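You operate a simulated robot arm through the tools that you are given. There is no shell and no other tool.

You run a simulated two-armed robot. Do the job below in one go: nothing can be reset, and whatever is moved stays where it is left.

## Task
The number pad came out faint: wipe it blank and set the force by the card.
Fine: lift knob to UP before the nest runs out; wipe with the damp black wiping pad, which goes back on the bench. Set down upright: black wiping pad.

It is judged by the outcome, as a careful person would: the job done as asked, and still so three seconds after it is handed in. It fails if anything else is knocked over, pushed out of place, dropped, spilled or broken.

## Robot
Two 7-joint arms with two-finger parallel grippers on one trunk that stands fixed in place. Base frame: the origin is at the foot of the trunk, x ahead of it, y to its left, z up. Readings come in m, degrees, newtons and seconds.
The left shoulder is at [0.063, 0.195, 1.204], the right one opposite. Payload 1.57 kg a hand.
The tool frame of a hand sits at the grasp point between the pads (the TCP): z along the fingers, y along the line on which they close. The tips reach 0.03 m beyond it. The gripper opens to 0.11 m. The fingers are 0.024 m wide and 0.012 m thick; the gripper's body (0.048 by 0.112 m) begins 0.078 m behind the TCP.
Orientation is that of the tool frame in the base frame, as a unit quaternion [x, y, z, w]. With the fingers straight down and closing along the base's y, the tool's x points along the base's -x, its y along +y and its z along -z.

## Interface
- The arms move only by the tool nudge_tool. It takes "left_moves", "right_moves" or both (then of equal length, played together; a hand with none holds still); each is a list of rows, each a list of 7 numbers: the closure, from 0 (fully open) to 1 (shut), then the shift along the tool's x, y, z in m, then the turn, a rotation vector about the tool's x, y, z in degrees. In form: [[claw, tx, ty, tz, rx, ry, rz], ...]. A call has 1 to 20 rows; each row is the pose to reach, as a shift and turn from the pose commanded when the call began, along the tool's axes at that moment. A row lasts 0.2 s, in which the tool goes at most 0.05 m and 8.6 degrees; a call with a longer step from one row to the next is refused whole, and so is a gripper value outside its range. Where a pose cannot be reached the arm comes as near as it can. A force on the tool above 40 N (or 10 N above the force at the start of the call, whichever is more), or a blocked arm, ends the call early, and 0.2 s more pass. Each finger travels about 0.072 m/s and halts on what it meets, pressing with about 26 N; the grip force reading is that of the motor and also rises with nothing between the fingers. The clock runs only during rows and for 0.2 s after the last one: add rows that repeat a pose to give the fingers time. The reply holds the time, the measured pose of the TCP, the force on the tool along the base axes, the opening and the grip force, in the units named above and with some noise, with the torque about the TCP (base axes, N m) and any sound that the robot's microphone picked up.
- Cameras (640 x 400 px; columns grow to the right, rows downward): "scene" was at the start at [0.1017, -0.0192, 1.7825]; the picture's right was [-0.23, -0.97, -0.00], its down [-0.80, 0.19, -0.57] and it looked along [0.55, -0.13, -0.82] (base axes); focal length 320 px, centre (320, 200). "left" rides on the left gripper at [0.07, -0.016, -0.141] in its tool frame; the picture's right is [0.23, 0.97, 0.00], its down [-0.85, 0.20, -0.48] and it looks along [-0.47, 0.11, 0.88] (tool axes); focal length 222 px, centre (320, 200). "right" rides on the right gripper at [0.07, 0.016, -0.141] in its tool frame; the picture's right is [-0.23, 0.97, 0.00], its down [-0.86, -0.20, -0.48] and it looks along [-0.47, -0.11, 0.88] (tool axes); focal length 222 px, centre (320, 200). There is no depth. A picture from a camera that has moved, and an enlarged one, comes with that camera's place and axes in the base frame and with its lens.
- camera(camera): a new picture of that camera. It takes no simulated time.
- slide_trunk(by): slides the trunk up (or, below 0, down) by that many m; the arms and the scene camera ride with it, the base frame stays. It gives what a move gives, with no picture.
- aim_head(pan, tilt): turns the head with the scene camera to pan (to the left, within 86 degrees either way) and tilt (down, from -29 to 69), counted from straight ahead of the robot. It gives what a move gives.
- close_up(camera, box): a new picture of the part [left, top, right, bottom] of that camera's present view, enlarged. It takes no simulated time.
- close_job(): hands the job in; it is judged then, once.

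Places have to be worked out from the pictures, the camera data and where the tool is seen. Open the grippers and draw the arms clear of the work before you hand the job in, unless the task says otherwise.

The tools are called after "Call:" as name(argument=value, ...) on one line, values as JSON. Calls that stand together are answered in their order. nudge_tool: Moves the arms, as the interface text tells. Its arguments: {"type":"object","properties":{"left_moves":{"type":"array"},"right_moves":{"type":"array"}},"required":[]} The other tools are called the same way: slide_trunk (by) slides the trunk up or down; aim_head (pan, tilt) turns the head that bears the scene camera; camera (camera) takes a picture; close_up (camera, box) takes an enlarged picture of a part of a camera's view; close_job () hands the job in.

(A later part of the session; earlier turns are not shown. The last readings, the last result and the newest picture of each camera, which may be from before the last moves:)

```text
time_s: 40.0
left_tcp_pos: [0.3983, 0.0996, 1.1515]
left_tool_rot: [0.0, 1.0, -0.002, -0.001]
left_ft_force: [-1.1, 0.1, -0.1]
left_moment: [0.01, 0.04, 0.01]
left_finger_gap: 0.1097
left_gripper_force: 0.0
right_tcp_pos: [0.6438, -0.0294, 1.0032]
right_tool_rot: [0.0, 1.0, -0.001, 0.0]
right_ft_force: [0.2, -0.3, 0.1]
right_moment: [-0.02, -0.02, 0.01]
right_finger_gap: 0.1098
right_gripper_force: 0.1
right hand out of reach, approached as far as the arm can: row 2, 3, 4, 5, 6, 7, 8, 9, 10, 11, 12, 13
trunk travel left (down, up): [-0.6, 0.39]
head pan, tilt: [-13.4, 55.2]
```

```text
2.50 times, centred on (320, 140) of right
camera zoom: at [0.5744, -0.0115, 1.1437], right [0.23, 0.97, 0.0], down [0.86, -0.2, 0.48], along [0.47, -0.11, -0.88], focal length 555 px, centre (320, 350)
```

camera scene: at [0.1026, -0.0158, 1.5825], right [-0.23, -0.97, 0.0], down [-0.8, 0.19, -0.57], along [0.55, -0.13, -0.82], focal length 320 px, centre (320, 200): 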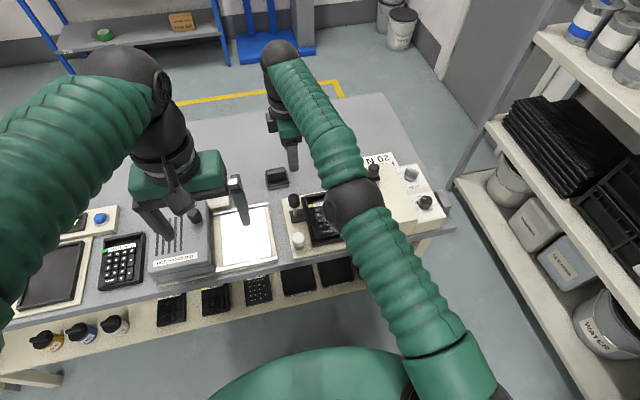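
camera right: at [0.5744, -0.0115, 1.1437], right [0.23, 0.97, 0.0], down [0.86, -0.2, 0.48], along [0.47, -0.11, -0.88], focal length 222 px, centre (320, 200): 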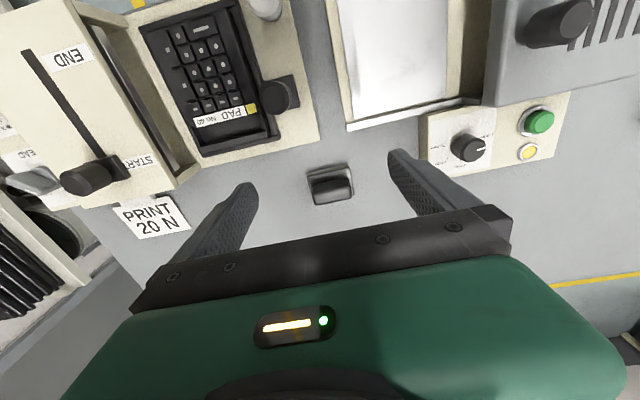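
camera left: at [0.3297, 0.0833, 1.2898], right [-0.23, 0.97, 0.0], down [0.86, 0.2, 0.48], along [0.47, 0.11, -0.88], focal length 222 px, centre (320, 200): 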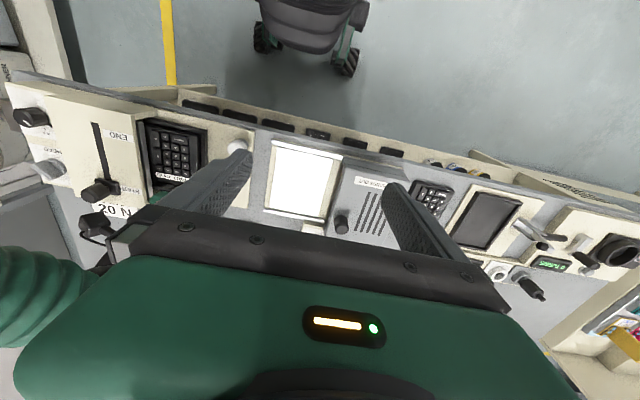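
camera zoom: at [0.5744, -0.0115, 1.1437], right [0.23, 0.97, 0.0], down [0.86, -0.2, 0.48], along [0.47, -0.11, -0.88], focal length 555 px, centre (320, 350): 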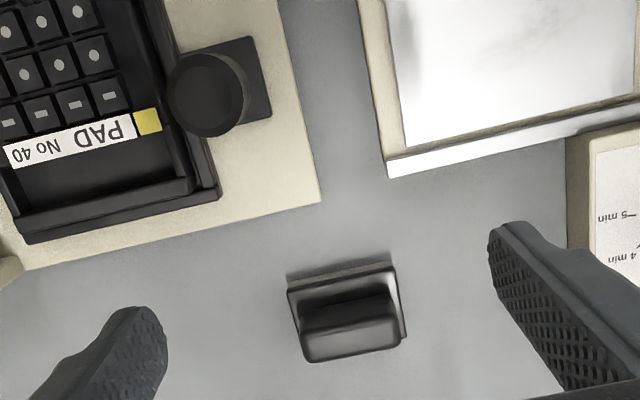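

The handle's top centre works out at (0.735,-0.030,0.838), about 63 mm long in y, on a 60×70 mm base. I'll pitch the hand 20° forward at this height to gain reach and check the pose.

Call:
nudge_tool(right_moves=[[0, 0, 0, 0, 0, -7, 0], [0, 0, 0, 0, 0, -14, 0], [0, 0, 0, 0, 0, -20, 0], [0, 0, 0, 0, 0, -20, 0]])

Call:
close_up(camera="right", box=[100, 0, 340, 150])

Call:
camera(camera="right")

```text
time_s: 41.0
left_tcp_pos: [0.4002, 0.1009, 1.1508]
left_tool_rot: [0.001, 1.0, -0.001, 0.0]
left_ft_force: [0.5, -0.3, -0.2]
left_moment: [-0.02, -0.01, 0.03]
left_finger_gap: 0.1101
left_gripper_force: 0.0
right_tcp_pos: [0.7168, -0.0035, 1.0233]
right_tool_rot: [0.0, 0.985, -0.001, 0.174]
right_ft_force: [-0.2, -0.9, 0.1]
right_moment: [0.02, 0.01, -0.05]
right_finger_gap: 0.1101
right_gripper_force: 0.0
right hand out of reach, approached as far as the arm can: row 1, 2, 3, 4
trunk travel left (down, up): [-0.6, 0.39]
head pan, tilt: [-13.4, 55.2]
```

```text
2.67 times, centred on (220, 75) of right
camera zoom: at [0.6041, 0.0129, 1.1328], right [0.21, 0.97, 0.08], down [0.64, -0.2, 0.74], along [0.74, -0.11, -0.67], focal length 592 px, centre (587, 533)
```

zoom: 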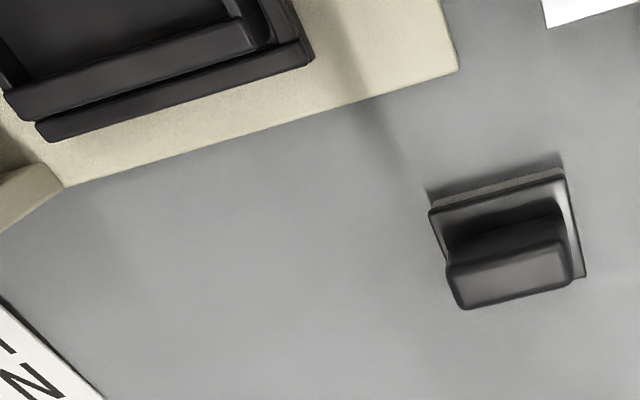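

```text
taken
camera right: at [0.6041, 0.0129, 1.1328], right [0.21, 0.97, 0.08], down [0.64, -0.2, 0.74], along [0.74, -0.11, -0.67], focal length 222 px, centre (320, 200)
```

right: 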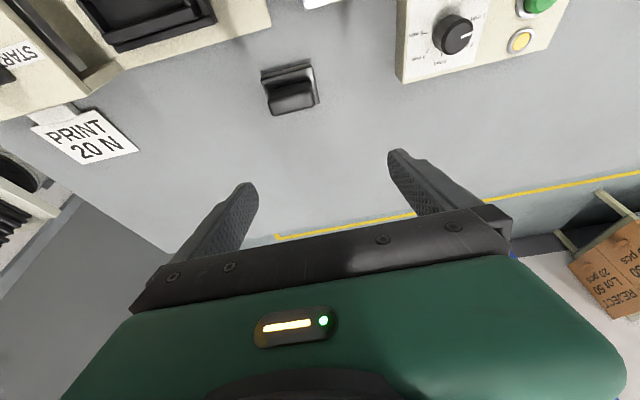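

The hand tilted, but the reply reports the arm at its limit and nearly straight. I'll back off toward the robot to get out of that straight-arm state and see where the commanded pose is.

Call:
nudge_tool(right_moves=[[0, 0.022, 0, 0, 0, 0, 0], [0, 0.044, 0, 0, 0, 0, 0], [0, 0.066, 0, 0, 0, 0, 0], [0, 0.0855, 0, 0, 0, 0, 0], [0, 0.0855, 0, 0, 0, 0, 0]])

Call:
camera(camera="scene")

```text
time_s: 42.1
left_tcp_pos: [0.3991, 0.1006, 1.1506]
left_tool_rot: [0.001, 1.0, 0.0, 0.0]
left_ft_force: [-0.8, 0.0, -0.8]
left_moment: [-0.03, -0.02, 0.01]
left_finger_gap: 0.1099
left_gripper_force: 0.1
right_tcp_pos: [0.7133, 0.0138, 1.0143]
right_tool_rot: [-0.001, 0.985, -0.002, 0.172]
right_ft_force: [0.5, -0.3, 0.9]
right_moment: [0.04, -0.01, 0.02]
right_finger_gap: 0.1101
right_gripper_force: 0.1
right hand out of reach, approached as far as the arm can: row 1, 2, 3, 4, 5
trunk travel left (down, up): [-0.6, 0.39]
head pan, tilt: [-13.4, 55.2]
```

```text
taken
camera scene: at [0.1018, -0.0153, 1.5825], right [-0.23, -0.97, 0.0], down [-0.8, 0.19, -0.57], along [0.55, -0.13, -0.82], focal length 320 px, centre (320, 200)
```

scene: 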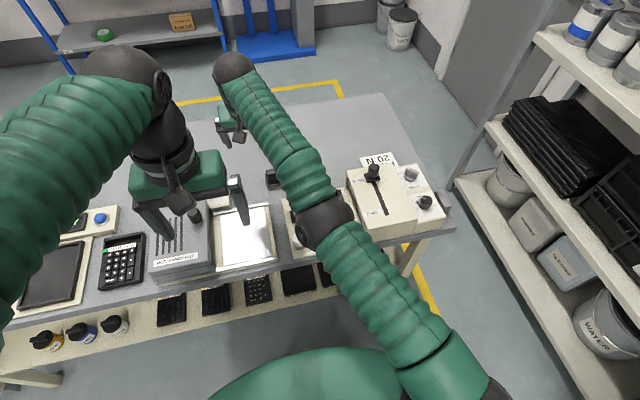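

The arm is nearly straight and only slowly shortening: the wrist-to-shoulder distance is down from 0.655 to 0.650 m. The command is already inside reach, so I'll hold it for several rows to let the elbow bend out.

Call:
nudge_tool(right_moves=[[0, 0, 0, 0, 0, 0, 0], [0, 0, 0, 0, 0, 0, 0], [0, 0, 0, 0, 0, 0, 0], [0, 0, 0, 0, 0, 0, 0], [0, 0, 0, 0, 0, 0, 0], [0, 0, 0, 0, 0, 0, 0]])

```text
time_s: 43.5
left_tcp_pos: [0.399, 0.1007, 1.1511]
left_tool_rot: [0.001, 1.0, -0.001, 0.0]
left_ft_force: [0.2, 0.0, 0.7]
left_moment: [0.0, 0.0, -0.03]
left_finger_gap: 0.1101
left_gripper_force: 0.1
right_tcp_pos: [0.7132, 0.0135, 1.015]
right_tool_rot: [-0.001, 0.985, -0.001, 0.173]
right_ft_force: [-0.2, -0.1, -0.2]
right_moment: [-0.01, -0.03, 0.01]
right_finger_gap: 0.11
right_gripper_force: 0.0
trunk travel left (down, up): [-0.6, 0.39]
head pan, tilt: [-13.4, 55.2]
```

The reply no longer reports a reach limit, so the command now matches the actual pose. I'll move straight down a little, which runs tangential to the arm, to test control.

Call:
nudge_tool(right_moves=[[0, 0.005, 0, 0.014, 0, 0, 0], [0, 0.01, 0, 0.028, 0, 0, 0], [0, 0.015, 0, 0.042, 0, 0, 0], [0, 0.015, 0, 0.042, 0, 0, 0]])

```text
time_s: 44.5
left_tcp_pos: [0.3988, 0.0998, 1.1512]
left_tool_rot: [0.001, 1.0, -0.001, 0.0]
left_ft_force: [-0.6, -0.5, 0.6]
left_moment: [0.01, 0.0, -0.04]
left_finger_gap: 0.11
left_gripper_force: 0.1
right_tcp_pos: [0.7214, 0.0161, 0.9656]
right_tool_rot: [0.0, 0.985, -0.002, 0.173]
right_ft_force: [0.2, -1.0, -0.4]
right_moment: [-0.01, 0.0, 0.01]
right_finger_gap: 0.11
right_gripper_force: 0.0
right hand out of reach, approached as far as the arm can: row 1, 2, 3, 4
trunk travel left (down, up): [-0.6, 0.39]
head pan, tilt: [-13.4, 55.2]
```

The downward move worked, so control isn't lost. I'll try backing off along the way I came, toward −x and −y.

Call:
nudge_tool(right_moves=[[0, 0.019, -0.02, -0.01, 0, 0, 0], [0, 0.038, -0.04, -0.02, 0, 0, 0], [0, 0.057, -0.06, -0.03, 0, 0, 0], [0, 0.076, -0.08, -0.04, 0, 0, 0], [0, 0.076, -0.08, -0.04, 0, 0, 0], [0, 0.076, -0.08, -0.04, 0, 0, 0]])

Call:
camera(camera="scene")

Call:
camera(camera="left")

```text
time_s: 46.0
left_tcp_pos: [0.3988, 0.1, 1.1504]
left_tool_rot: [0.001, 1.0, -0.001, 0.0]
left_ft_force: [0.1, 0.1, -0.4]
left_moment: [-0.01, -0.01, 0.0]
left_finger_gap: 0.1098
left_gripper_force: 0.1
right_tcp_pos: [0.7307, -0.0307, 1.0012]
right_tool_rot: [0.0, 0.985, -0.002, 0.173]
right_ft_force: [-0.2, -0.7, -1.3]
right_moment: [0.04, -0.01, 0.0]
right_finger_gap: 0.1099
right_gripper_force: 0.1
right hand out of reach, approached as far as the arm can: row 1, 2, 3, 4, 5, 6
trunk travel left (down, up): [-0.6, 0.39]
head pan, tilt: [-13.4, 55.2]
```

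```text
taken
camera scene: at [0.102, -0.0154, 1.5825], right [-0.23, -0.97, 0.0], down [-0.8, 0.19, -0.57], along [0.55, -0.13, -0.82], focal length 320 px, centre (320, 200)
```

scene: 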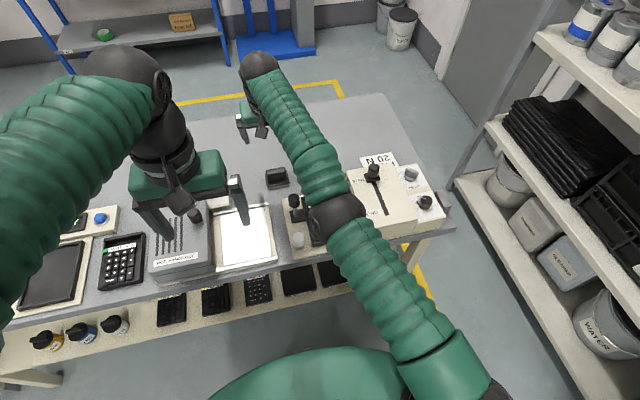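

```text
taken
camera left: at [0.3286, 0.0841, 1.2901], right [-0.23, 0.97, 0.0], down [0.86, 0.2, 0.48], along [0.47, 0.11, -0.88], focal length 222 px, centre (320, 200)
```

left: 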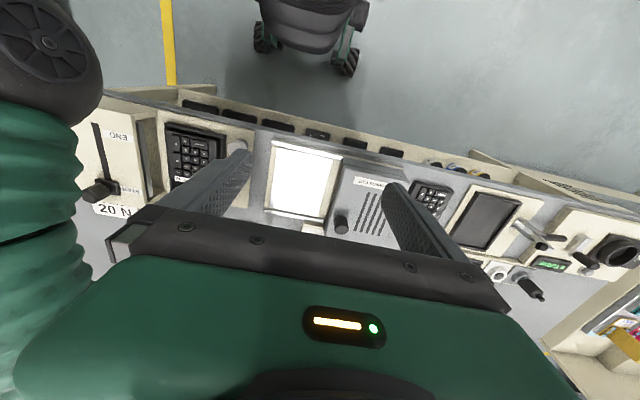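

The arm is straight and sliding on its reach sphere. A tangential sweep toward +y, the elbow's bending direction, should flex it, so I'll sweep +y with a slight inward pull well above everything.

Call:
nudge_tool(right_moves=[[0, 0.0127, 0.022, 0, 0, 0, 0], [0, 0.0254, 0.044, 0, 0, 0, 0], [0, 0.0381, 0.066, 0, 0, 0, 0], [0, 0.0508, 0.088, 0, 0, 0, 0], [0, 0.0635, 0.11, 0, 0, 0, 0], [0, 0.0762, 0.13, 0, 0, 0, 0], [0, 0.0762, 0.13, 0, 0, 0, 0]])

Call:
camera(camera="scene")

```text
time_s: 47.5
left_tcp_pos: [0.399, 0.1022, 1.15]
left_tool_rot: [-0.001, 1.0, 0.001, -0.002]
left_ft_force: [-15.5, 21.1, -6.7]
left_moment: [-0.02, -0.21, -0.6]
left_finger_gap: 0.0912
left_gripper_force: 0.1
right_tcp_pos: [0.6818, 0.103, 0.9704]
right_tool_rot: [0.002, 0.985, -0.002, 0.173]
right_ft_force: [0.0, 0.5, 0.3]
right_moment: [0.0, 0.01, -0.01]
right_finger_gap: 0.1099
right_gripper_force: 0.1
right hand out of reach, approached as far as the arm can: row 1, 2, 3, 4, 5, 6, 7
trunk travel left (down, up): [-0.6, 0.39]
head pan, tilt: [-13.4, 55.2]
```

```text
taken
camera scene: at [0.1018, -0.0148, 1.5826], right [-0.23, -0.97, 0.0], down [-0.8, 0.19, -0.57], along [0.55, -0.13, -0.82], focal length 320 px, centre (320, 200)
```

scene: 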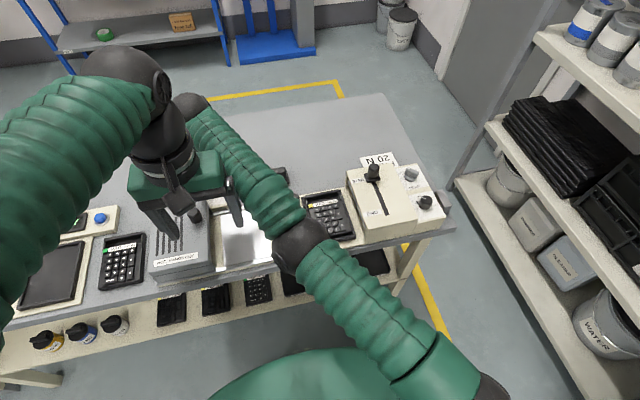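

The right forearm is touching the left finger (21 N on the left hand). I'll move the left hand away, left and up, at once.

Call:
nudge_tool(left_moves=[[0, 0.01, 0.03, -0.02, 0, 0, 0], [0, 0.02, 0.06, -0.04, 0, 0, 0], [0, 0.03, 0.09, -0.06, 0, 0, 0], [0, 0.04, 0.12, -0.08, 0, 0, 0], [0, 0.05, 0.15, -0.1, 0, 0, 0], [0, 0.06, 0.18, -0.12, 0, 0, 0], [0, 0.06, 0.18, -0.12, 0, 0, 0]])

Call:
camera(camera="scene")

Call:
camera(camera="left")

```text
time_s: 49.1
left_tcp_pos: [0.3377, 0.2803, 1.2692]
left_tool_rot: [-0.001, 1.0, -0.001, 0.0]
left_ft_force: [0.3, -0.2, -0.3]
left_moment: [0.04, 0.03, 0.01]
left_finger_gap: 0.1098
left_gripper_force: 0.1
right_tcp_pos: [0.6807, 0.1047, 0.971]
right_tool_rot: [-0.001, 0.985, -0.001, 0.173]
right_ft_force: [0.7, 0.8, 0.3]
right_moment: [0.02, -0.01, -0.02]
right_finger_gap: 0.1102
right_gripper_force: 0.0
trunk travel left (down, up): [-0.6, 0.39]
head pan, tilt: [-13.4, 55.2]
```

```text
taken
camera scene: at [0.1012, -0.0139, 1.5826], right [-0.23, -0.97, 0.0], down [-0.8, 0.19, -0.57], along [0.55, -0.13, -0.82], focal length 320 px, centre (320, 200)
```

scene: 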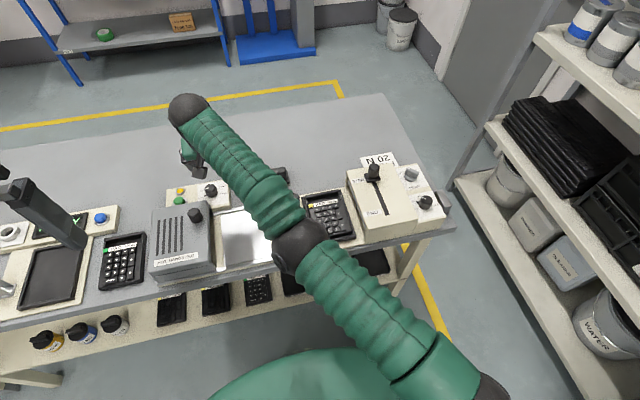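

```text
taken
camera left: at [0.2661, 0.2635, 1.4085], right [-0.23, 0.97, 0.0], down [0.86, 0.2, 0.48], along [0.47, 0.11, -0.88], focal length 222 px, centre (320, 200)
```

left: 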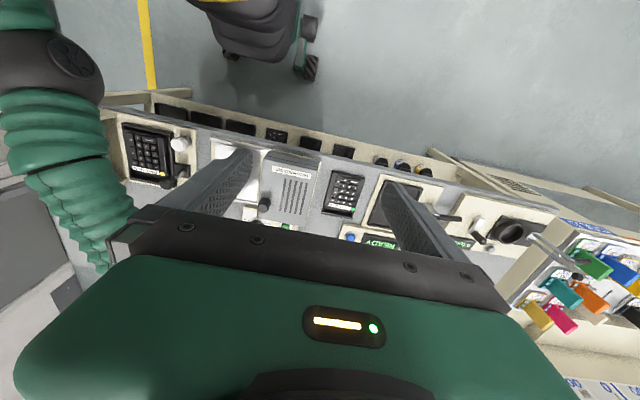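

The left hand is clear and its forces are zero. Now I'll test whether the right arm can retract toward its own shoulder from here.

Call:
nudge_tool(right_moves=[[0, 0.0154, -0.0093, -0.0056, 0, 0, 0], [0, 0.0307, -0.0187, -0.0112, 0, 0, 0], [0, 0.046, -0.028, -0.0168, 0, 0, 0], [0, 0.046, -0.028, -0.0168, 0, 0, 0], [0, 0.046, -0.028, -0.0168, 0, 0, 0]])

```text
time_s: 50.4
left_tcp_pos: [0.3371, 0.2798, 1.2678]
left_tool_rot: [0.0, 1.0, -0.001, 0.0]
left_ft_force: [0.2, 0.6, -0.1]
left_moment: [-0.01, -0.03, 0.02]
left_finger_gap: 0.1099
left_gripper_force: 0.0
right_tcp_pos: [0.6788, 0.1048, 0.9757]
right_tool_rot: [-0.001, 0.985, -0.001, 0.173]
right_ft_force: [-1.0, 0.1, 0.2]
right_moment: [0.01, 0.01, 0.03]
right_finger_gap: 0.1102
right_gripper_force: 0.0
right hand out of reach, approached as far as the arm can: row 1, 2, 3, 4, 5
trunk travel left (down, up): [-0.6, 0.39]
head pan, tilt: [-13.4, 55.2]
```

The elbow is stuck at full extension for small commands. I'll command a large, steady retraction inward and up, clear of everything, over many rows so the solver has room to bend the elbow.

Call:
nudge_tool(right_moves=[[0, 0.0154, -0.01, -0.0162, 0, 0, 0], [0, 0.0308, -0.02, -0.0325, 0, 0, 0], [0, 0.0461, -0.03, -0.0487, 0, 0, 0], [0, 0.0615, -0.04, -0.065, 0, 0, 0], [0, 0.0769, -0.05, -0.0812, 0, 0, 0], [0, 0.0923, -0.06, -0.0975, 0, 0, 0], [0, 0.1077, -0.07, -0.1137, 0, 0, 0], [0, 0.1231, -0.08, -0.13, 0, 0, 0], [0, 0.1384, -0.09, -0.1462, 0, 0, 0], [0, 0.1538, -0.1, -0.1624, 0, 0, 0], [0, 0.1692, -0.11, -0.1787, 0, 0, 0], [0, 0.1846, -0.12, -0.1949, 0, 0, 0], [0, 0.1846, -0.12, -0.1949, 0, 0, 0], [0, 0.1846, -0.12, -0.1949, 0, 0, 0]])

Call:
camera(camera="scene")

```text
time_s: 53.4
left_tcp_pos: [0.3371, 0.2798, 1.269]
left_tool_rot: [-0.001, 1.0, 0.0, -0.001]
left_ft_force: [0.8, 1.0, -0.2]
left_moment: [0.0, 0.0, 0.03]
left_finger_gap: 0.11
left_gripper_force: 0.1
right_tcp_pos: [0.6101, 0.0778, 1.1825]
right_tool_rot: [0.0, 0.985, -0.001, 0.174]
right_ft_force: [-0.3, -1.0, -0.4]
right_moment: [-0.03, 0.0, 0.04]
right_finger_gap: 0.1099
right_gripper_force: 0.1
right hand out of reach, approached as far as the arm can: row 1, 2, 3, 4, 5, 6, 7, 8, 9, 10, 11, 12, 13, 14
trunk travel left (down, up): [-0.6, 0.39]
head pan, tilt: [-13.4, 55.2]
```

```text
taken
camera scene: at [0.1006, -0.0141, 1.5826], right [-0.23, -0.97, 0.0], down [-0.8, 0.19, -0.57], along [0.55, -0.13, -0.82], focal length 320 px, centre (320, 200)
```

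scene: 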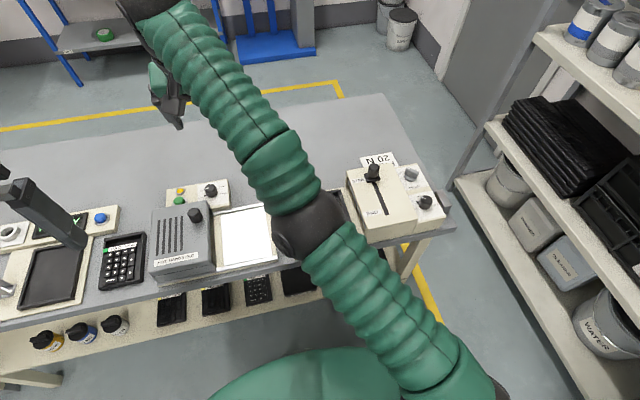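

The fit gives a straight arm of about 0.651 m, with the elbow bending upward, so it bends when the hand moves down. I'll raise the trunk for room and then sweep the right hand down, right and inward.

Call:
slide_trunk(by=0.2)

Call:
nudge_tool(right_moves=[[0, 0.0195, -0.018, 0.0119, 0, 0, 0], [0, 0.039, -0.036, 0.0238, 0, 0, 0], [0, 0.0585, -0.054, 0.0357, 0, 0, 0], [0, 0.078, -0.072, 0.0476, 0, 0, 0], [0, 0.0975, -0.09, 0.0595, 0, 0, 0], [0, 0.117, -0.108, 0.0714, 0, 0, 0], [0, 0.1365, -0.126, 0.0833, 0, 0, 0], [0, 0.156, -0.144, 0.0952, 0, 0, 0], [0, 0.1755, -0.162, 0.1071, 0, 0, 0], [0, 0.195, -0.18, 0.119, 0, 0, 0], [0, 0.2145, -0.198, 0.1309, 0, 0, 0], [0, 0.234, -0.216, 0.1428, 0, 0, 0], [0, 0.2535, -0.234, 0.1547, 0, 0, 0], [0, 0.2735, -0.25, 0.1666, 0, 0, 0], [0, 0.2735, -0.25, 0.1666, 0, 0, 0]])

Call:
camera(camera="scene")

```text
time_s: 55.5
left_tcp_pos: [0.3374, 0.2792, 1.4684]
left_tool_rot: [0.0, 1.0, -0.001, 0.0]
left_ft_force: [-0.1, 0.4, 0.0]
left_moment: [-0.06, -0.03, -0.01]
left_finger_gap: 0.1098
left_gripper_force: 0.1
right_tcp_pos: [0.6105, 0.0776, 1.3828]
right_tool_rot: [-0.001, 0.985, -0.002, 0.173]
right_ft_force: [1.1, 0.1, 0.2]
right_moment: [-0.02, 0.0, 0.01]
right_finger_gap: 0.1098
right_gripper_force: 0.1
trunk travel left (down, up): [-0.8, 0.19]
head pan, tilt: [-13.4, 55.2]
```

```text
time_s: 58.7
left_tcp_pos: [0.3347, 0.2753, 1.4695]
left_tool_rot: [0.0, 1.0, 0.001, 0.001]
left_ft_force: [0.3, 0.9, 0.1]
left_moment: [0.0, 0.02, 0.0]
left_finger_gap: 0.11
left_gripper_force: 0.1
right_tcp_pos: [0.7547, -0.1558, 1.1828]
right_tool_rot: [-0.001, 0.985, 0.002, 0.173]
right_ft_force: [0.0, 0.3, 1.0]
right_moment: [0.04, -0.02, 0.0]
right_finger_gap: 0.1102
right_gripper_force: 0.0
right hand out of reach, approached as far as the arm can: row 1, 2, 3, 4, 5, 6, 7, 8, 9, 10, 11, 12, 13, 14, 15
trunk travel left (down, up): [-0.8, 0.19]
head pan, tilt: [-13.4, 55.2]
```

```text
taken
camera scene: at [0.1002, -0.0212, 1.7826], right [-0.23, -0.97, 0.0], down [-0.8, 0.19, -0.57], along [0.55, -0.13, -0.82], focal length 320 px, centre (320, 200)
```

scene: 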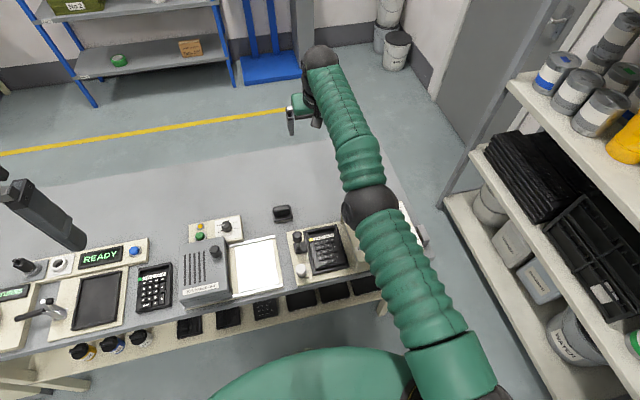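

The arm is still on its reach sphere. Pitching the hand back, with fingers curling toward the robot, drives the elbow joint directly, so I'll tilt back 40° while pulling inward.

Call:
nudge_tool(right_moves=[[0, 0.0176, -0.0063, -0.0064, 0, 5, 0], [0, 0.0353, -0.0125, -0.0128, 0, 10, 0], [0, 0.0529, -0.0188, -0.0192, 0, 15, 0], [0, 0.0705, -0.025, -0.0257, 0, 20, 0], [0, 0.0881, -0.0313, -0.0321, 0, 25, 0], [0, 0.1058, -0.0375, -0.0385, 0, 30, 0], [0, 0.1234, -0.0438, -0.0449, 0, 35, 0], [0, 0.141, -0.05, -0.0513, 0, 40, 0], [0, 0.141, -0.05, -0.0513, 0, 40, 0], [0, 0.141, -0.05, -0.0513, 0, 40, 0]])

Call:
camera(camera="scene")

```text
time_s: 60.9
left_tcp_pos: [0.3363, 0.2782, 1.4685]
left_tool_rot: [0.001, 1.0, -0.001, 0.0]
left_ft_force: [-0.5, -0.4, 0.3]
left_moment: [-0.01, -0.01, 0.01]
left_finger_gap: 0.1098
left_gripper_force: 0.1
right_tcp_pos: [0.5938, -0.1879, 1.1771]
right_tool_rot: [0.0, 0.985, -0.001, -0.174]
right_ft_force: [-0.9, 0.3, -0.1]
right_moment: [-0.01, 0.01, 0.01]
right_finger_gap: 0.1099
right_gripper_force: 0.0
right hand out of reach, approached as far as the arm can: row 3, 4, 5, 6, 7, 8, 9, 10
trunk travel left (down, up): [-0.8, 0.19]
head pan, tilt: [-13.4, 55.2]
```

```text
taken
camera scene: at [0.1018, -0.0153, 1.7826], right [-0.23, -0.97, 0.0], down [-0.8, 0.19, -0.57], along [0.55, -0.13, -0.82], focal length 320 px, centre (320, 200)
```

scene: 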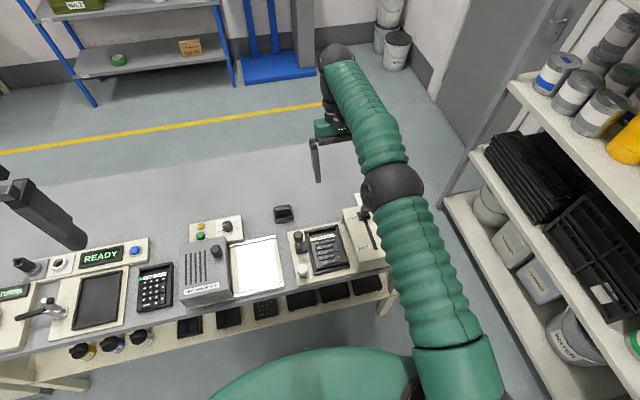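

The elbow is bent again: the wrist-to-shoulder distance is down to 0.59 m. I'll go back to a vertical tool while pulling in and confirm full control.

Call:
nudge_tool(right_moves=[[0, 0.014, -0.0125, 0.005, 0, -5, 0], [0, 0.028, -0.025, 0.01, 0, -10, 0], [0, 0.042, -0.0375, 0.015, 0, -15, 0], [0, 0.0564, -0.05, 0.0205, 0, -20, 0], [0, 0.0564, -0.05, 0.0205, 0, -20, 0]])

Call:
close_up(camera="scene", box=[180, 180, 440, 340])

```text
time_s: 62.1
left_tcp_pos: [0.3364, 0.2776, 1.4689]
left_tool_rot: [-0.001, 1.0, 0.0, 0.0]
left_ft_force: [-0.3, 0.6, 0.4]
left_moment: [0.01, 0.02, 0.02]
left_finger_gap: 0.1099
left_gripper_force: 0.1
right_tcp_pos: [0.5294, -0.2381, 1.178]
right_tool_rot: [-0.002, 1.0, 0.0, 0.0]
right_ft_force: [-0.4, -1.3, -0.9]
right_moment: [0.03, 0.01, 0.02]
right_finger_gap: 0.11
right_gripper_force: 0.1
trunk travel left (down, up): [-0.8, 0.19]
head pan, tilt: [-13.4, 55.2]
```

```text
2.46 times, centred on (310, 260) of scene
camera zoom: at [0.0999, -0.0162, 1.7827], right [-0.23, -0.97, 0.0], down [-0.8, 0.19, -0.57], along [0.55, -0.13, -0.82], focal length 787 px, centre (345, 52)
```

zoom: 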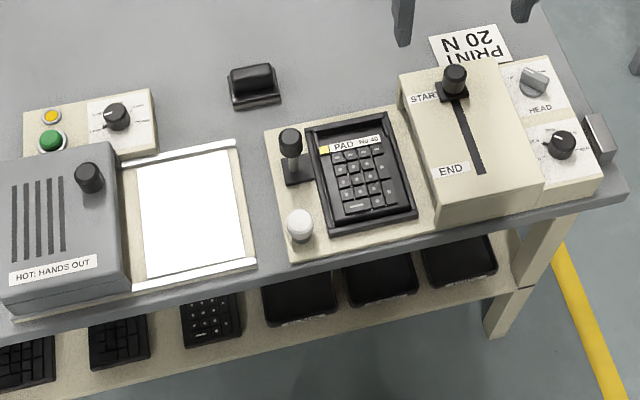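

Control is fully back and the bench is undisturbed. I'll move the right hand toward the pad while still high, pitched 30° forward so the wrist stays well inside reach.

Call:
nudge_tool(right_moves=[[0, -0.0151, 0.0347, 0, 0, -5, 0], [0, -0.0302, 0.0693, 0, 0, -10, 0], [0, -0.0453, 0.104, 0, 0, -15, 0], [0, -0.0604, 0.1387, 0, 0, -20, 0], [0, -0.0755, 0.1733, 0, 0, -25, 0], [0, -0.0906, 0.208, 0, 0, -30, 0], [0, -0.0906, 0.208, 0, 0, -30, 0]])

Call:
slide_trunk(by=-0.2)

Call:
camera(camera="right")

Call:
camera(camera="scene")

```text
time_s: 63.7
left_tcp_pos: [0.3382, 0.2806, 1.4694]
left_tool_rot: [0.0, 1.0, -0.001, 0.0]
left_ft_force: [0.0, 0.0, -0.3]
left_moment: [0.01, -0.02, 0.01]
left_finger_gap: 0.11
left_gripper_force: 0.0
right_tcp_pos: [0.6229, -0.0293, 1.1755]
right_tool_rot: [-0.001, 0.966, -0.001, 0.259]
right_ft_force: [0.4, -0.1, -0.2]
right_moment: [0.04, -0.02, -0.02]
right_finger_gap: 0.1099
right_gripper_force: 0.1
trunk travel left (down, up): [-0.8, 0.19]
head pan, tilt: [-13.4, 55.2]
```

```text
time_s: 65.9
left_tcp_pos: [0.3361, 0.2801, 1.2679]
left_tool_rot: [0.0, 1.0, 0.0, 0.0]
left_ft_force: [0.2, -0.1, -0.3]
left_moment: [-0.03, 0.0, 0.03]
left_finger_gap: 0.11
left_gripper_force: 0.2
right_tcp_pos: [0.6211, -0.0308, 0.9768]
right_tool_rot: [-0.001, 0.966, -0.001, 0.259]
right_ft_force: [0.8, -0.7, 0.2]
right_moment: [0.04, -0.02, -0.02]
right_finger_gap: 0.11
right_gripper_force: 0.1
trunk travel left (down, up): [-0.6, 0.39]
head pan, tilt: [-13.4, 55.2]
```

```text
taken
camera right: at [0.4919, -0.013, 1.0653], right [0.2, 0.97, 0.11], down [0.5, -0.2, 0.84], along [0.84, -0.11, -0.53], focal length 222 px, centre (320, 200)
```

right: 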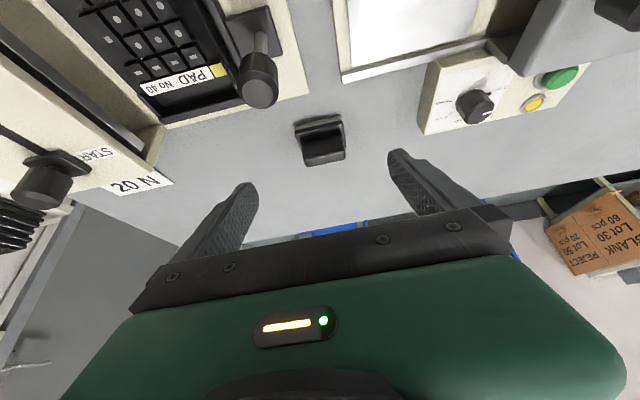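

```text
taken
camera scene: at [0.1006, -0.0148, 1.5827], right [-0.23, -0.97, 0.0], down [-0.8, 0.19, -0.57], along [0.55, -0.13, -0.82], focal length 320 px, centre (320, 200)
```

scene: 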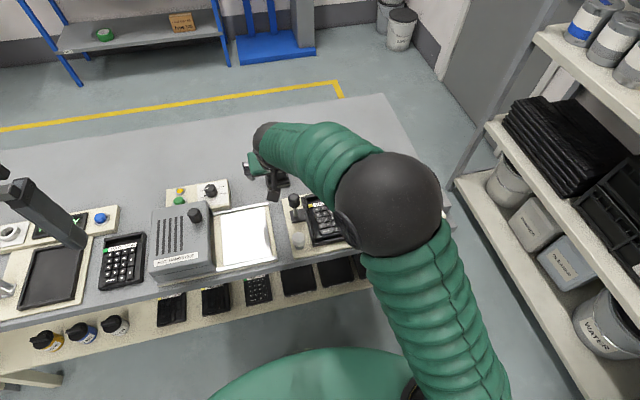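

The arm is well bent and the pad is clearly visible. I'll zoom in on the wiping pad to fix its position before the approach.

Call:
close_up(camera="right", box=[270, 100, 370, 180])

Call:
close_up(camera="scene", box=[230, 140, 330, 220])

```text
5.00 times, centred on (320, 140) of right
camera zoom: at [0.4919, -0.013, 1.0653], right [0.2, 0.97, 0.11], down [0.5, -0.2, 0.84], along [0.84, -0.11, -0.53], focal length 1111 px, centre (320, 500)
```

zoom: 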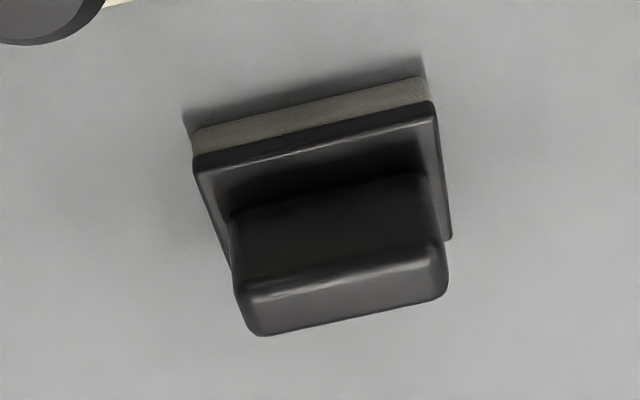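

```text
5.00 times, centred on (280, 180) of scene
camera zoom: at [0.1006, -0.0148, 1.5827], right [-0.23, -0.97, 0.0], down [-0.8, 0.19, -0.57], along [0.55, -0.13, -0.82], focal length 1598 px, centre (520, 300)
```

zoom: 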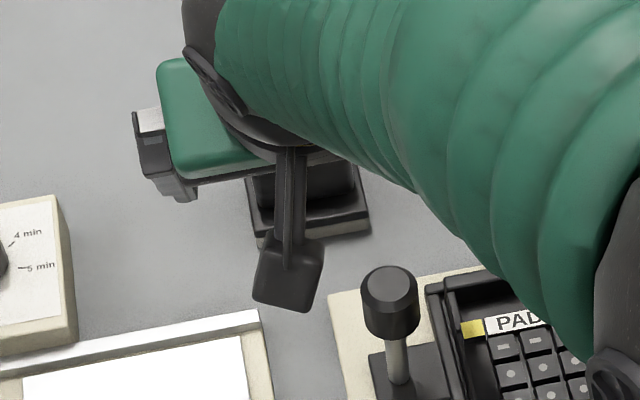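

The wiping pad's plate spans x 0.711–0.769 and y −0.066–0.007. Its handle is centred at (0.739,-0.030) with the top at z≈0.842. I'll approach along the tilted tool axis to just short of it.

Call:
nudge_tool(right_moves=[[0, -0.0075, 0.001, 0.018, 0, 0, 0], [0, -0.015, 0.001, 0.036, 0, 0, 0], [0, -0.0225, 0.001, 0.054, 0, 0, 0], [0, -0.03, 0.001, 0.072, 0, 0, 0], [0, -0.03, 0.001, 0.1, 0, 0, 0], [0, -0.03, 0.001, 0.125, 0, 0, 0], [0, -0.03, 0.001, 0.125, 0, 0, 0]])

Call:
camera(camera="right")

Call:
close_up(camera="right", box=[220, 90, 420, 250])

```text
time_s: 67.5
left_tcp_pos: [0.3366, 0.2794, 1.2682]
left_tool_rot: [0.0, 1.0, -0.001, 0.0]
left_ft_force: [-0.1, -0.3, -0.5]
left_moment: [-0.02, -0.01, 0.02]
left_finger_gap: 0.11
left_gripper_force: 0.1
right_tcp_pos: [0.7128, -0.0293, 0.8852]
right_tool_rot: [0.0, 0.966, -0.001, 0.26]
right_ft_force: [-0.2, 0.8, 0.5]
right_moment: [-0.01, 0.0, -0.03]
right_finger_gap: 0.1098
right_gripper_force: 0.1
trunk travel left (down, up): [-0.6, 0.39]
head pan, tilt: [-13.4, 55.2]
```

```text
taken
camera right: at [0.582, -0.0121, 0.9718], right [0.2, 0.97, 0.11], down [0.5, -0.2, 0.84], along [0.84, -0.11, -0.53], focal length 222 px, centre (320, 200)
```

right: 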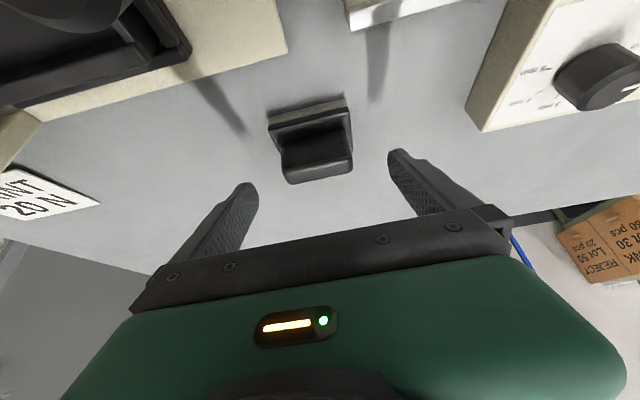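

```text
2.50 times, centred on (320, 170) of right
camera zoom: at [0.582, -0.0121, 0.9718], right [0.2, 0.97, 0.11], down [0.5, -0.2, 0.84], along [0.84, -0.11, -0.53], focal length 555 px, centre (320, 275)
```

zoom: 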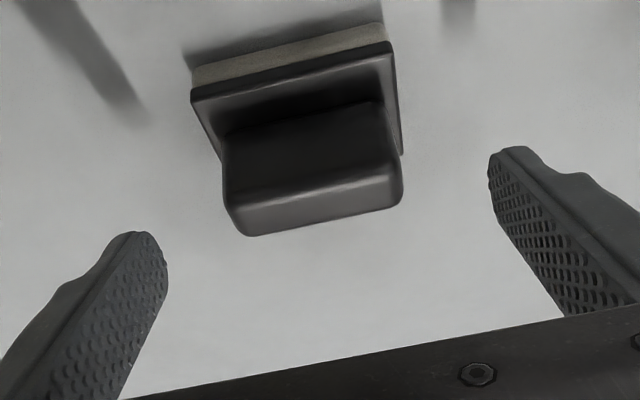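

The handle reads (0.739,-0.031), with its ends at y −0.062 and 0.000. I'll make the final advance of about 47 mm along the tool axis, then inspect.

Call:
nudge_tool(right_moves=[[0, 0.001, -0.0012, 0.012, 0, 0, 0], [0, 0.002, -0.0012, 0.024, 0, 0, 0], [0, 0.003, -0.0012, 0.036, 0, 0, 0], [0, 0.0032, -0.0012, 0.046, 0, 0, 0], [0, 0.0032, -0.0012, 0.046, 0, 0, 0]])

Call:
close_up(camera="right", box=[200, 90, 440, 250])

Call:
close_up(camera="scene", box=[230, 130, 350, 220])

```text
time_s: 68.7
left_tcp_pos: [0.337, 0.2784, 1.2685]
left_tool_rot: [0.0, 1.0, -0.001, 0.0]
left_ft_force: [1.3, 0.6, -0.4]
left_moment: [0.0, -0.01, 0.01]
left_finger_gap: 0.1101
left_gripper_force: 0.2
right_tcp_pos: [0.7319, -0.0302, 0.8419]
right_tool_rot: [-0.001, 0.966, -0.001, 0.258]
right_ft_force: [0.1, -0.5, 0.6]
right_moment: [-0.01, -0.01, -0.03]
right_finger_gap: 0.11
right_gripper_force: 0.2
trunk travel left (down, up): [-0.6, 0.39]
head pan, tilt: [-13.4, 55.2]
```

```text
2.50 times, centred on (320, 170) of right
camera zoom: at [0.602, -0.0134, 0.93], right [0.2, 0.97, 0.11], down [0.5, -0.2, 0.84], along [0.84, -0.11, -0.53], focal length 555 px, centre (320, 275)
```

zoom: 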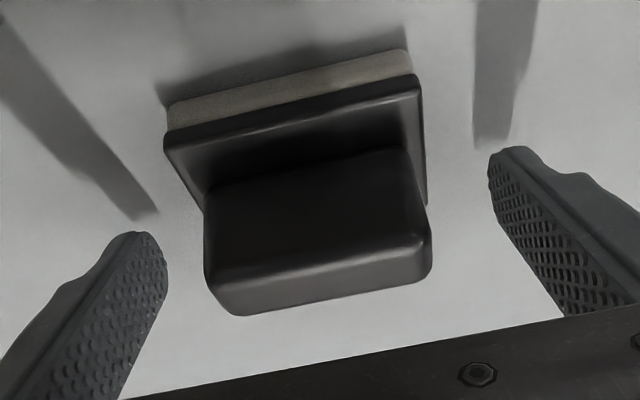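

```text
4.44 times, centred on (290, 175) of scene
camera zoom: at [0.1009, -0.0148, 1.5826], right [-0.23, -0.97, 0.0], down [-0.8, 0.19, -0.57], along [0.55, -0.13, -0.82], focal length 1420 px, centre (453, 311)
```

zoom: 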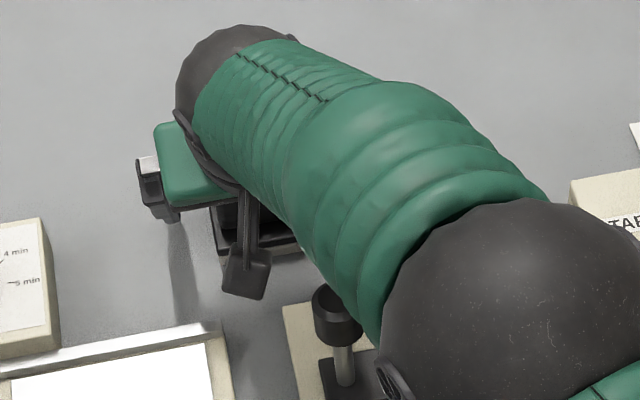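

The fingers straddle both ends of the handle. I'll close on it.

Call:
nudge_tool(right_moves=[[0.3, 0, 0, 0, 0, 0, 0], [0.6, 0, 0, 0, 0, 0, 0], [1, 0, 0, 0, 0, 0, 0], [1, 0, 0, 0, 0, 0, 0], [1, 0, 0, 0, 0, 0, 0]])

Call:
close_up(camera="right", box=[200, 90, 440, 250])

```text
time_s: 69.9
left_tcp_pos: [0.3366, 0.2802, 1.2687]
left_tool_rot: [0.0, 1.0, -0.001, 0.0]
left_ft_force: [0.3, -0.1, 0.7]
left_moment: [0.0, 0.04, 0.0]
left_finger_gap: 0.1098
left_gripper_force: 0.0
right_tcp_pos: [0.7325, -0.03, 0.8421]
right_tool_rot: [-0.001, 0.966, -0.001, 0.259]
right_ft_force: [-0.4, 0.2, 0.4]
right_moment: [0.0, 0.0, 0.01]
right_finger_gap: 0.0692
right_gripper_force: 25.8
trunk travel left (down, up): [-0.6, 0.39]
head pan, tilt: [-13.4, 55.2]
```

```text
2.50 times, centred on (320, 170) of right
camera zoom: at [0.6022, -0.0133, 0.9299], right [0.2, 0.97, 0.11], down [0.5, -0.2, 0.84], along [0.84, -0.11, -0.53], focal length 555 px, centre (320, 275)
```

zoom: 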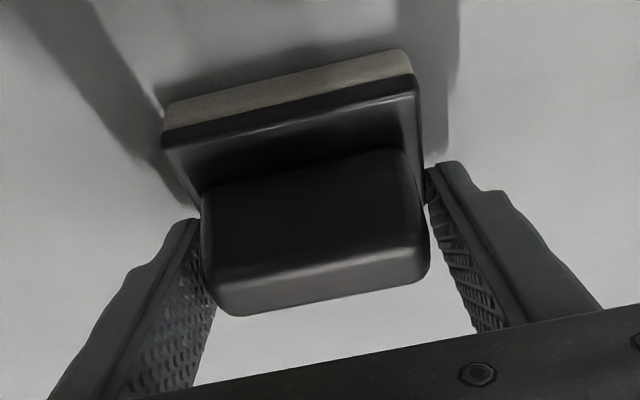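

The gap of 69 mm means the tips caught the base plate edges and not the handle. I'll open slightly, rise 9 mm, and close again.

Call:
nudge_tool(right_moves=[[0.25, 0, 0, 0, 0, 0, 0], [0.25, 0, 0, 0, 0, 0, 0], [0.25, -0.0045, 0, -0.0078, 0, 0, 0], [0.25, -0.0045, 0, -0.0078, 0, 0, 0], [0.5, -0.0045, 0, -0.0078, 0, 0, 0], [1, -0.0045, 0, -0.0078, 0, 0, 0], [1, -0.0045, 0, -0.0078, 0, 0, 0], [1, -0.0045, 0, -0.0078, 0, 0, 0]])

Call:
close_up(camera="right", box=[200, 90, 440, 250])

```text
time_s: 71.7
left_tcp_pos: [0.3363, 0.2794, 1.2692]
left_tool_rot: [0.0, 1.0, -0.002, 0.0]
left_ft_force: [-0.3, 0.4, 0.4]
left_moment: [-0.03, -0.02, -0.01]
left_finger_gap: 0.11
left_gripper_force: 0.0
right_tcp_pos: [0.7309, -0.03, 0.8526]
right_tool_rot: [-0.002, 0.966, -0.001, 0.26]
right_ft_force: [2.8, 1.0, 4.8]
right_moment: [0.27, 0.07, -0.08]
right_finger_gap: 0.0595
right_gripper_force: 25.9
trunk travel left (down, up): [-0.6, 0.39]
head pan, tilt: [-13.4, 55.2]
```

```text
2.50 times, centred on (320, 170) of right
camera zoom: at [0.6018, -0.013, 0.9404], right [0.2, 0.97, 0.11], down [0.5, -0.2, 0.84], along [0.84, -0.11, -0.53], focal length 555 px, centre (320, 275)
```

zoom: 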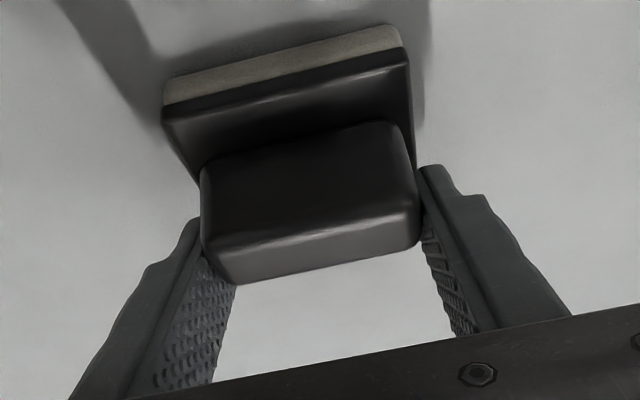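

Now it grips the handle ends at 59.5 mm. I'll lift straight up 7 cm and check that the pad stays level.

Call:
nudge_tool(right_moves=[[1, -0.005, 0, -0.0087, 0, 0, 0], [1, -0.015, 0, -0.026, 0, 0, 0], [1, -0.025, 0, -0.0433, 0, 0, 0], [1, -0.035, 0, -0.0606, 0, 0, 0], [1, -0.035, 0, -0.0606, 0, 0, 0]])

Call:
camera(camera="right")

Call:
close_up(camera="scene", box=[230, 110, 430, 250])

Call:
camera(camera="left")

```text
time_s: 72.9
left_tcp_pos: [0.3369, 0.2802, 1.2681]
left_tool_rot: [0.0, 1.0, -0.001, 0.001]
left_ft_force: [-0.4, -0.2, -0.1]
left_moment: [0.01, 0.03, -0.04]
left_finger_gap: 0.11
left_gripper_force: 0.1
right_tcp_pos: [0.7316, -0.0295, 0.9202]
right_tool_rot: [-0.001, 0.966, -0.001, 0.258]
right_ft_force: [-0.1, 0.3, -0.6]
right_moment: [0.0, -0.01, -0.01]
right_finger_gap: 0.0596
right_gripper_force: 26.4
trunk travel left (down, up): [-0.6, 0.39]
head pan, tilt: [-13.4, 55.2]
```

```text
taken
camera right: at [0.6021, -0.0114, 1.0091], right [0.2, 0.97, 0.11], down [0.5, -0.2, 0.84], along [0.84, -0.11, -0.53], focal length 222 px, centre (320, 200)
```

right: 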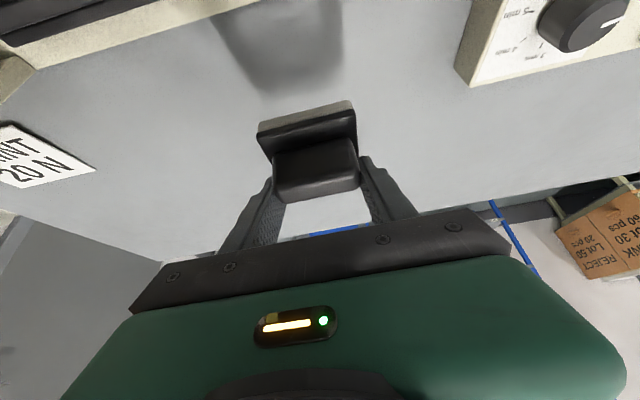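

```text
2.86 times, centred on (330, 180) of scene
camera zoom: at [0.1016, -0.0148, 1.5825], right [-0.23, -0.97, 0.0], down [-0.8, 0.19, -0.57], along [0.55, -0.13, -0.82], focal length 913 px, centre (291, 257)
```

zoom: 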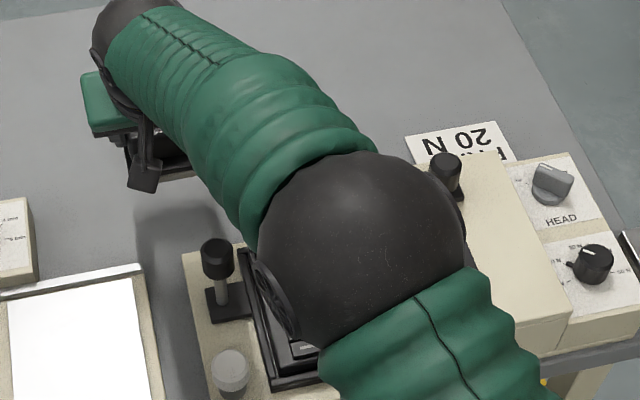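

```text
taken
camera left: at [0.2665, 0.2632, 1.4082], right [-0.23, 0.97, 0.0], down [0.86, 0.2, 0.48], along [0.47, 0.11, -0.88], focal length 222 px, centre (320, 200)
```

left: 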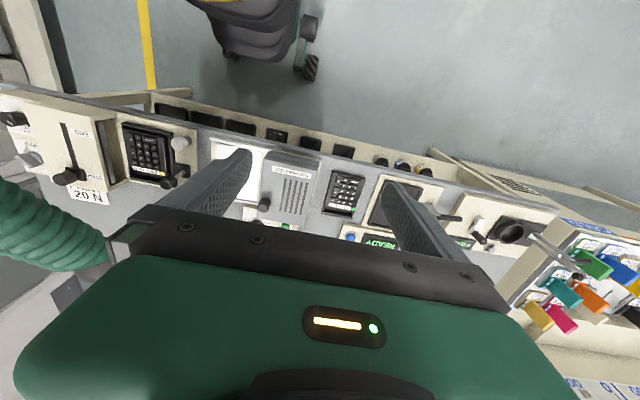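

The pad is held level. I'll rise to clear the nest knob and carry it over the keys, to a point above (0.535,-0.146).

Call:
nudge_tool(right_moves=[[1, -0.02, 0, -0.0347, 0, 0, 0], [1, -0.04, 0, -0.0693, 0, 0, 0], [1, -0.0106, -0.0193, -0.0863, 0, 0, 0], [1, 0.0188, -0.0385, -0.1032, 0, 0, 0], [1, 0.0482, -0.0578, -0.1202, 0, 0, 0], [1, 0.0775, -0.077, -0.1372, 0, 0, 0], [1, 0.1069, -0.0963, -0.1541, 0, 0, 0], [1, 0.1363, -0.1155, -0.1711, 0, 0, 0], [1, 0.1363, -0.1155, -0.1711, 0, 0, 0]])

Call:
camera(camera="right")

Call:
camera(camera="scene")

Call:
close_up(camera="left", box=[60, 90, 220, 210])

```text
time_s: 74.9
left_tcp_pos: [0.3386, 0.2788, 1.269]
left_tool_rot: [0.0, 1.0, -0.001, -0.001]
left_ft_force: [-0.2, 0.4, -0.7]
left_moment: [0.05, 0.01, 0.01]
left_finger_gap: 0.11
left_gripper_force: 0.1
right_tcp_pos: [0.5271, -0.1463, 1.0012]
right_tool_rot: [-0.001, 0.966, -0.001, 0.259]
right_ft_force: [0.3, -0.1, -0.5]
right_moment: [-0.02, 0.0, -0.02]
right_finger_gap: 0.0595
right_gripper_force: 26.2
trunk travel left (down, up): [-0.6, 0.39]
head pan, tilt: [-13.4, 55.2]
```

```text
taken
camera right: at [0.3976, -0.1297, 1.0894], right [0.2, 0.97, 0.11], down [0.5, -0.2, 0.84], along [0.84, -0.11, -0.53], focal length 222 px, centre (320, 200)
```

right: 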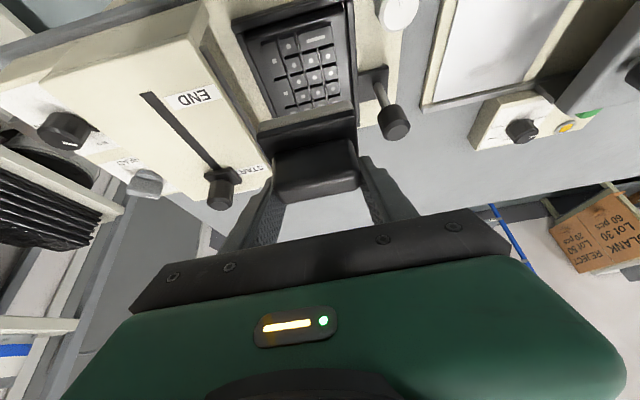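

```text
taken
camera scene: at [0.1011, -0.0159, 1.5825], right [-0.23, -0.97, 0.0], down [-0.8, 0.19, -0.57], along [0.55, -0.13, -0.82], focal length 320 px, centre (320, 200)
```

scene: 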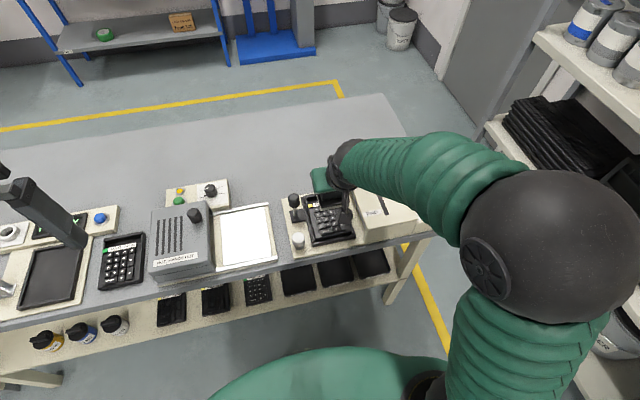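

```text
3.33 times, centred on (140, 150) of left
camera zoom: at [0.2675, 0.2622, 1.4081], right [-0.23, 0.97, 0.0], down [0.86, 0.2, 0.48], along [0.47, 0.11, -0.88], focal length 740 px, centre (920, 367)
```

zoom: 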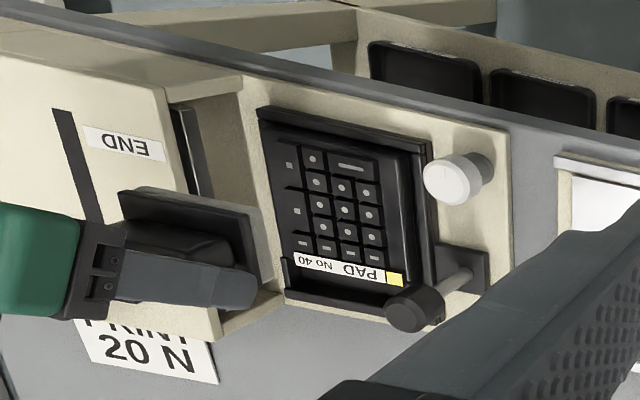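

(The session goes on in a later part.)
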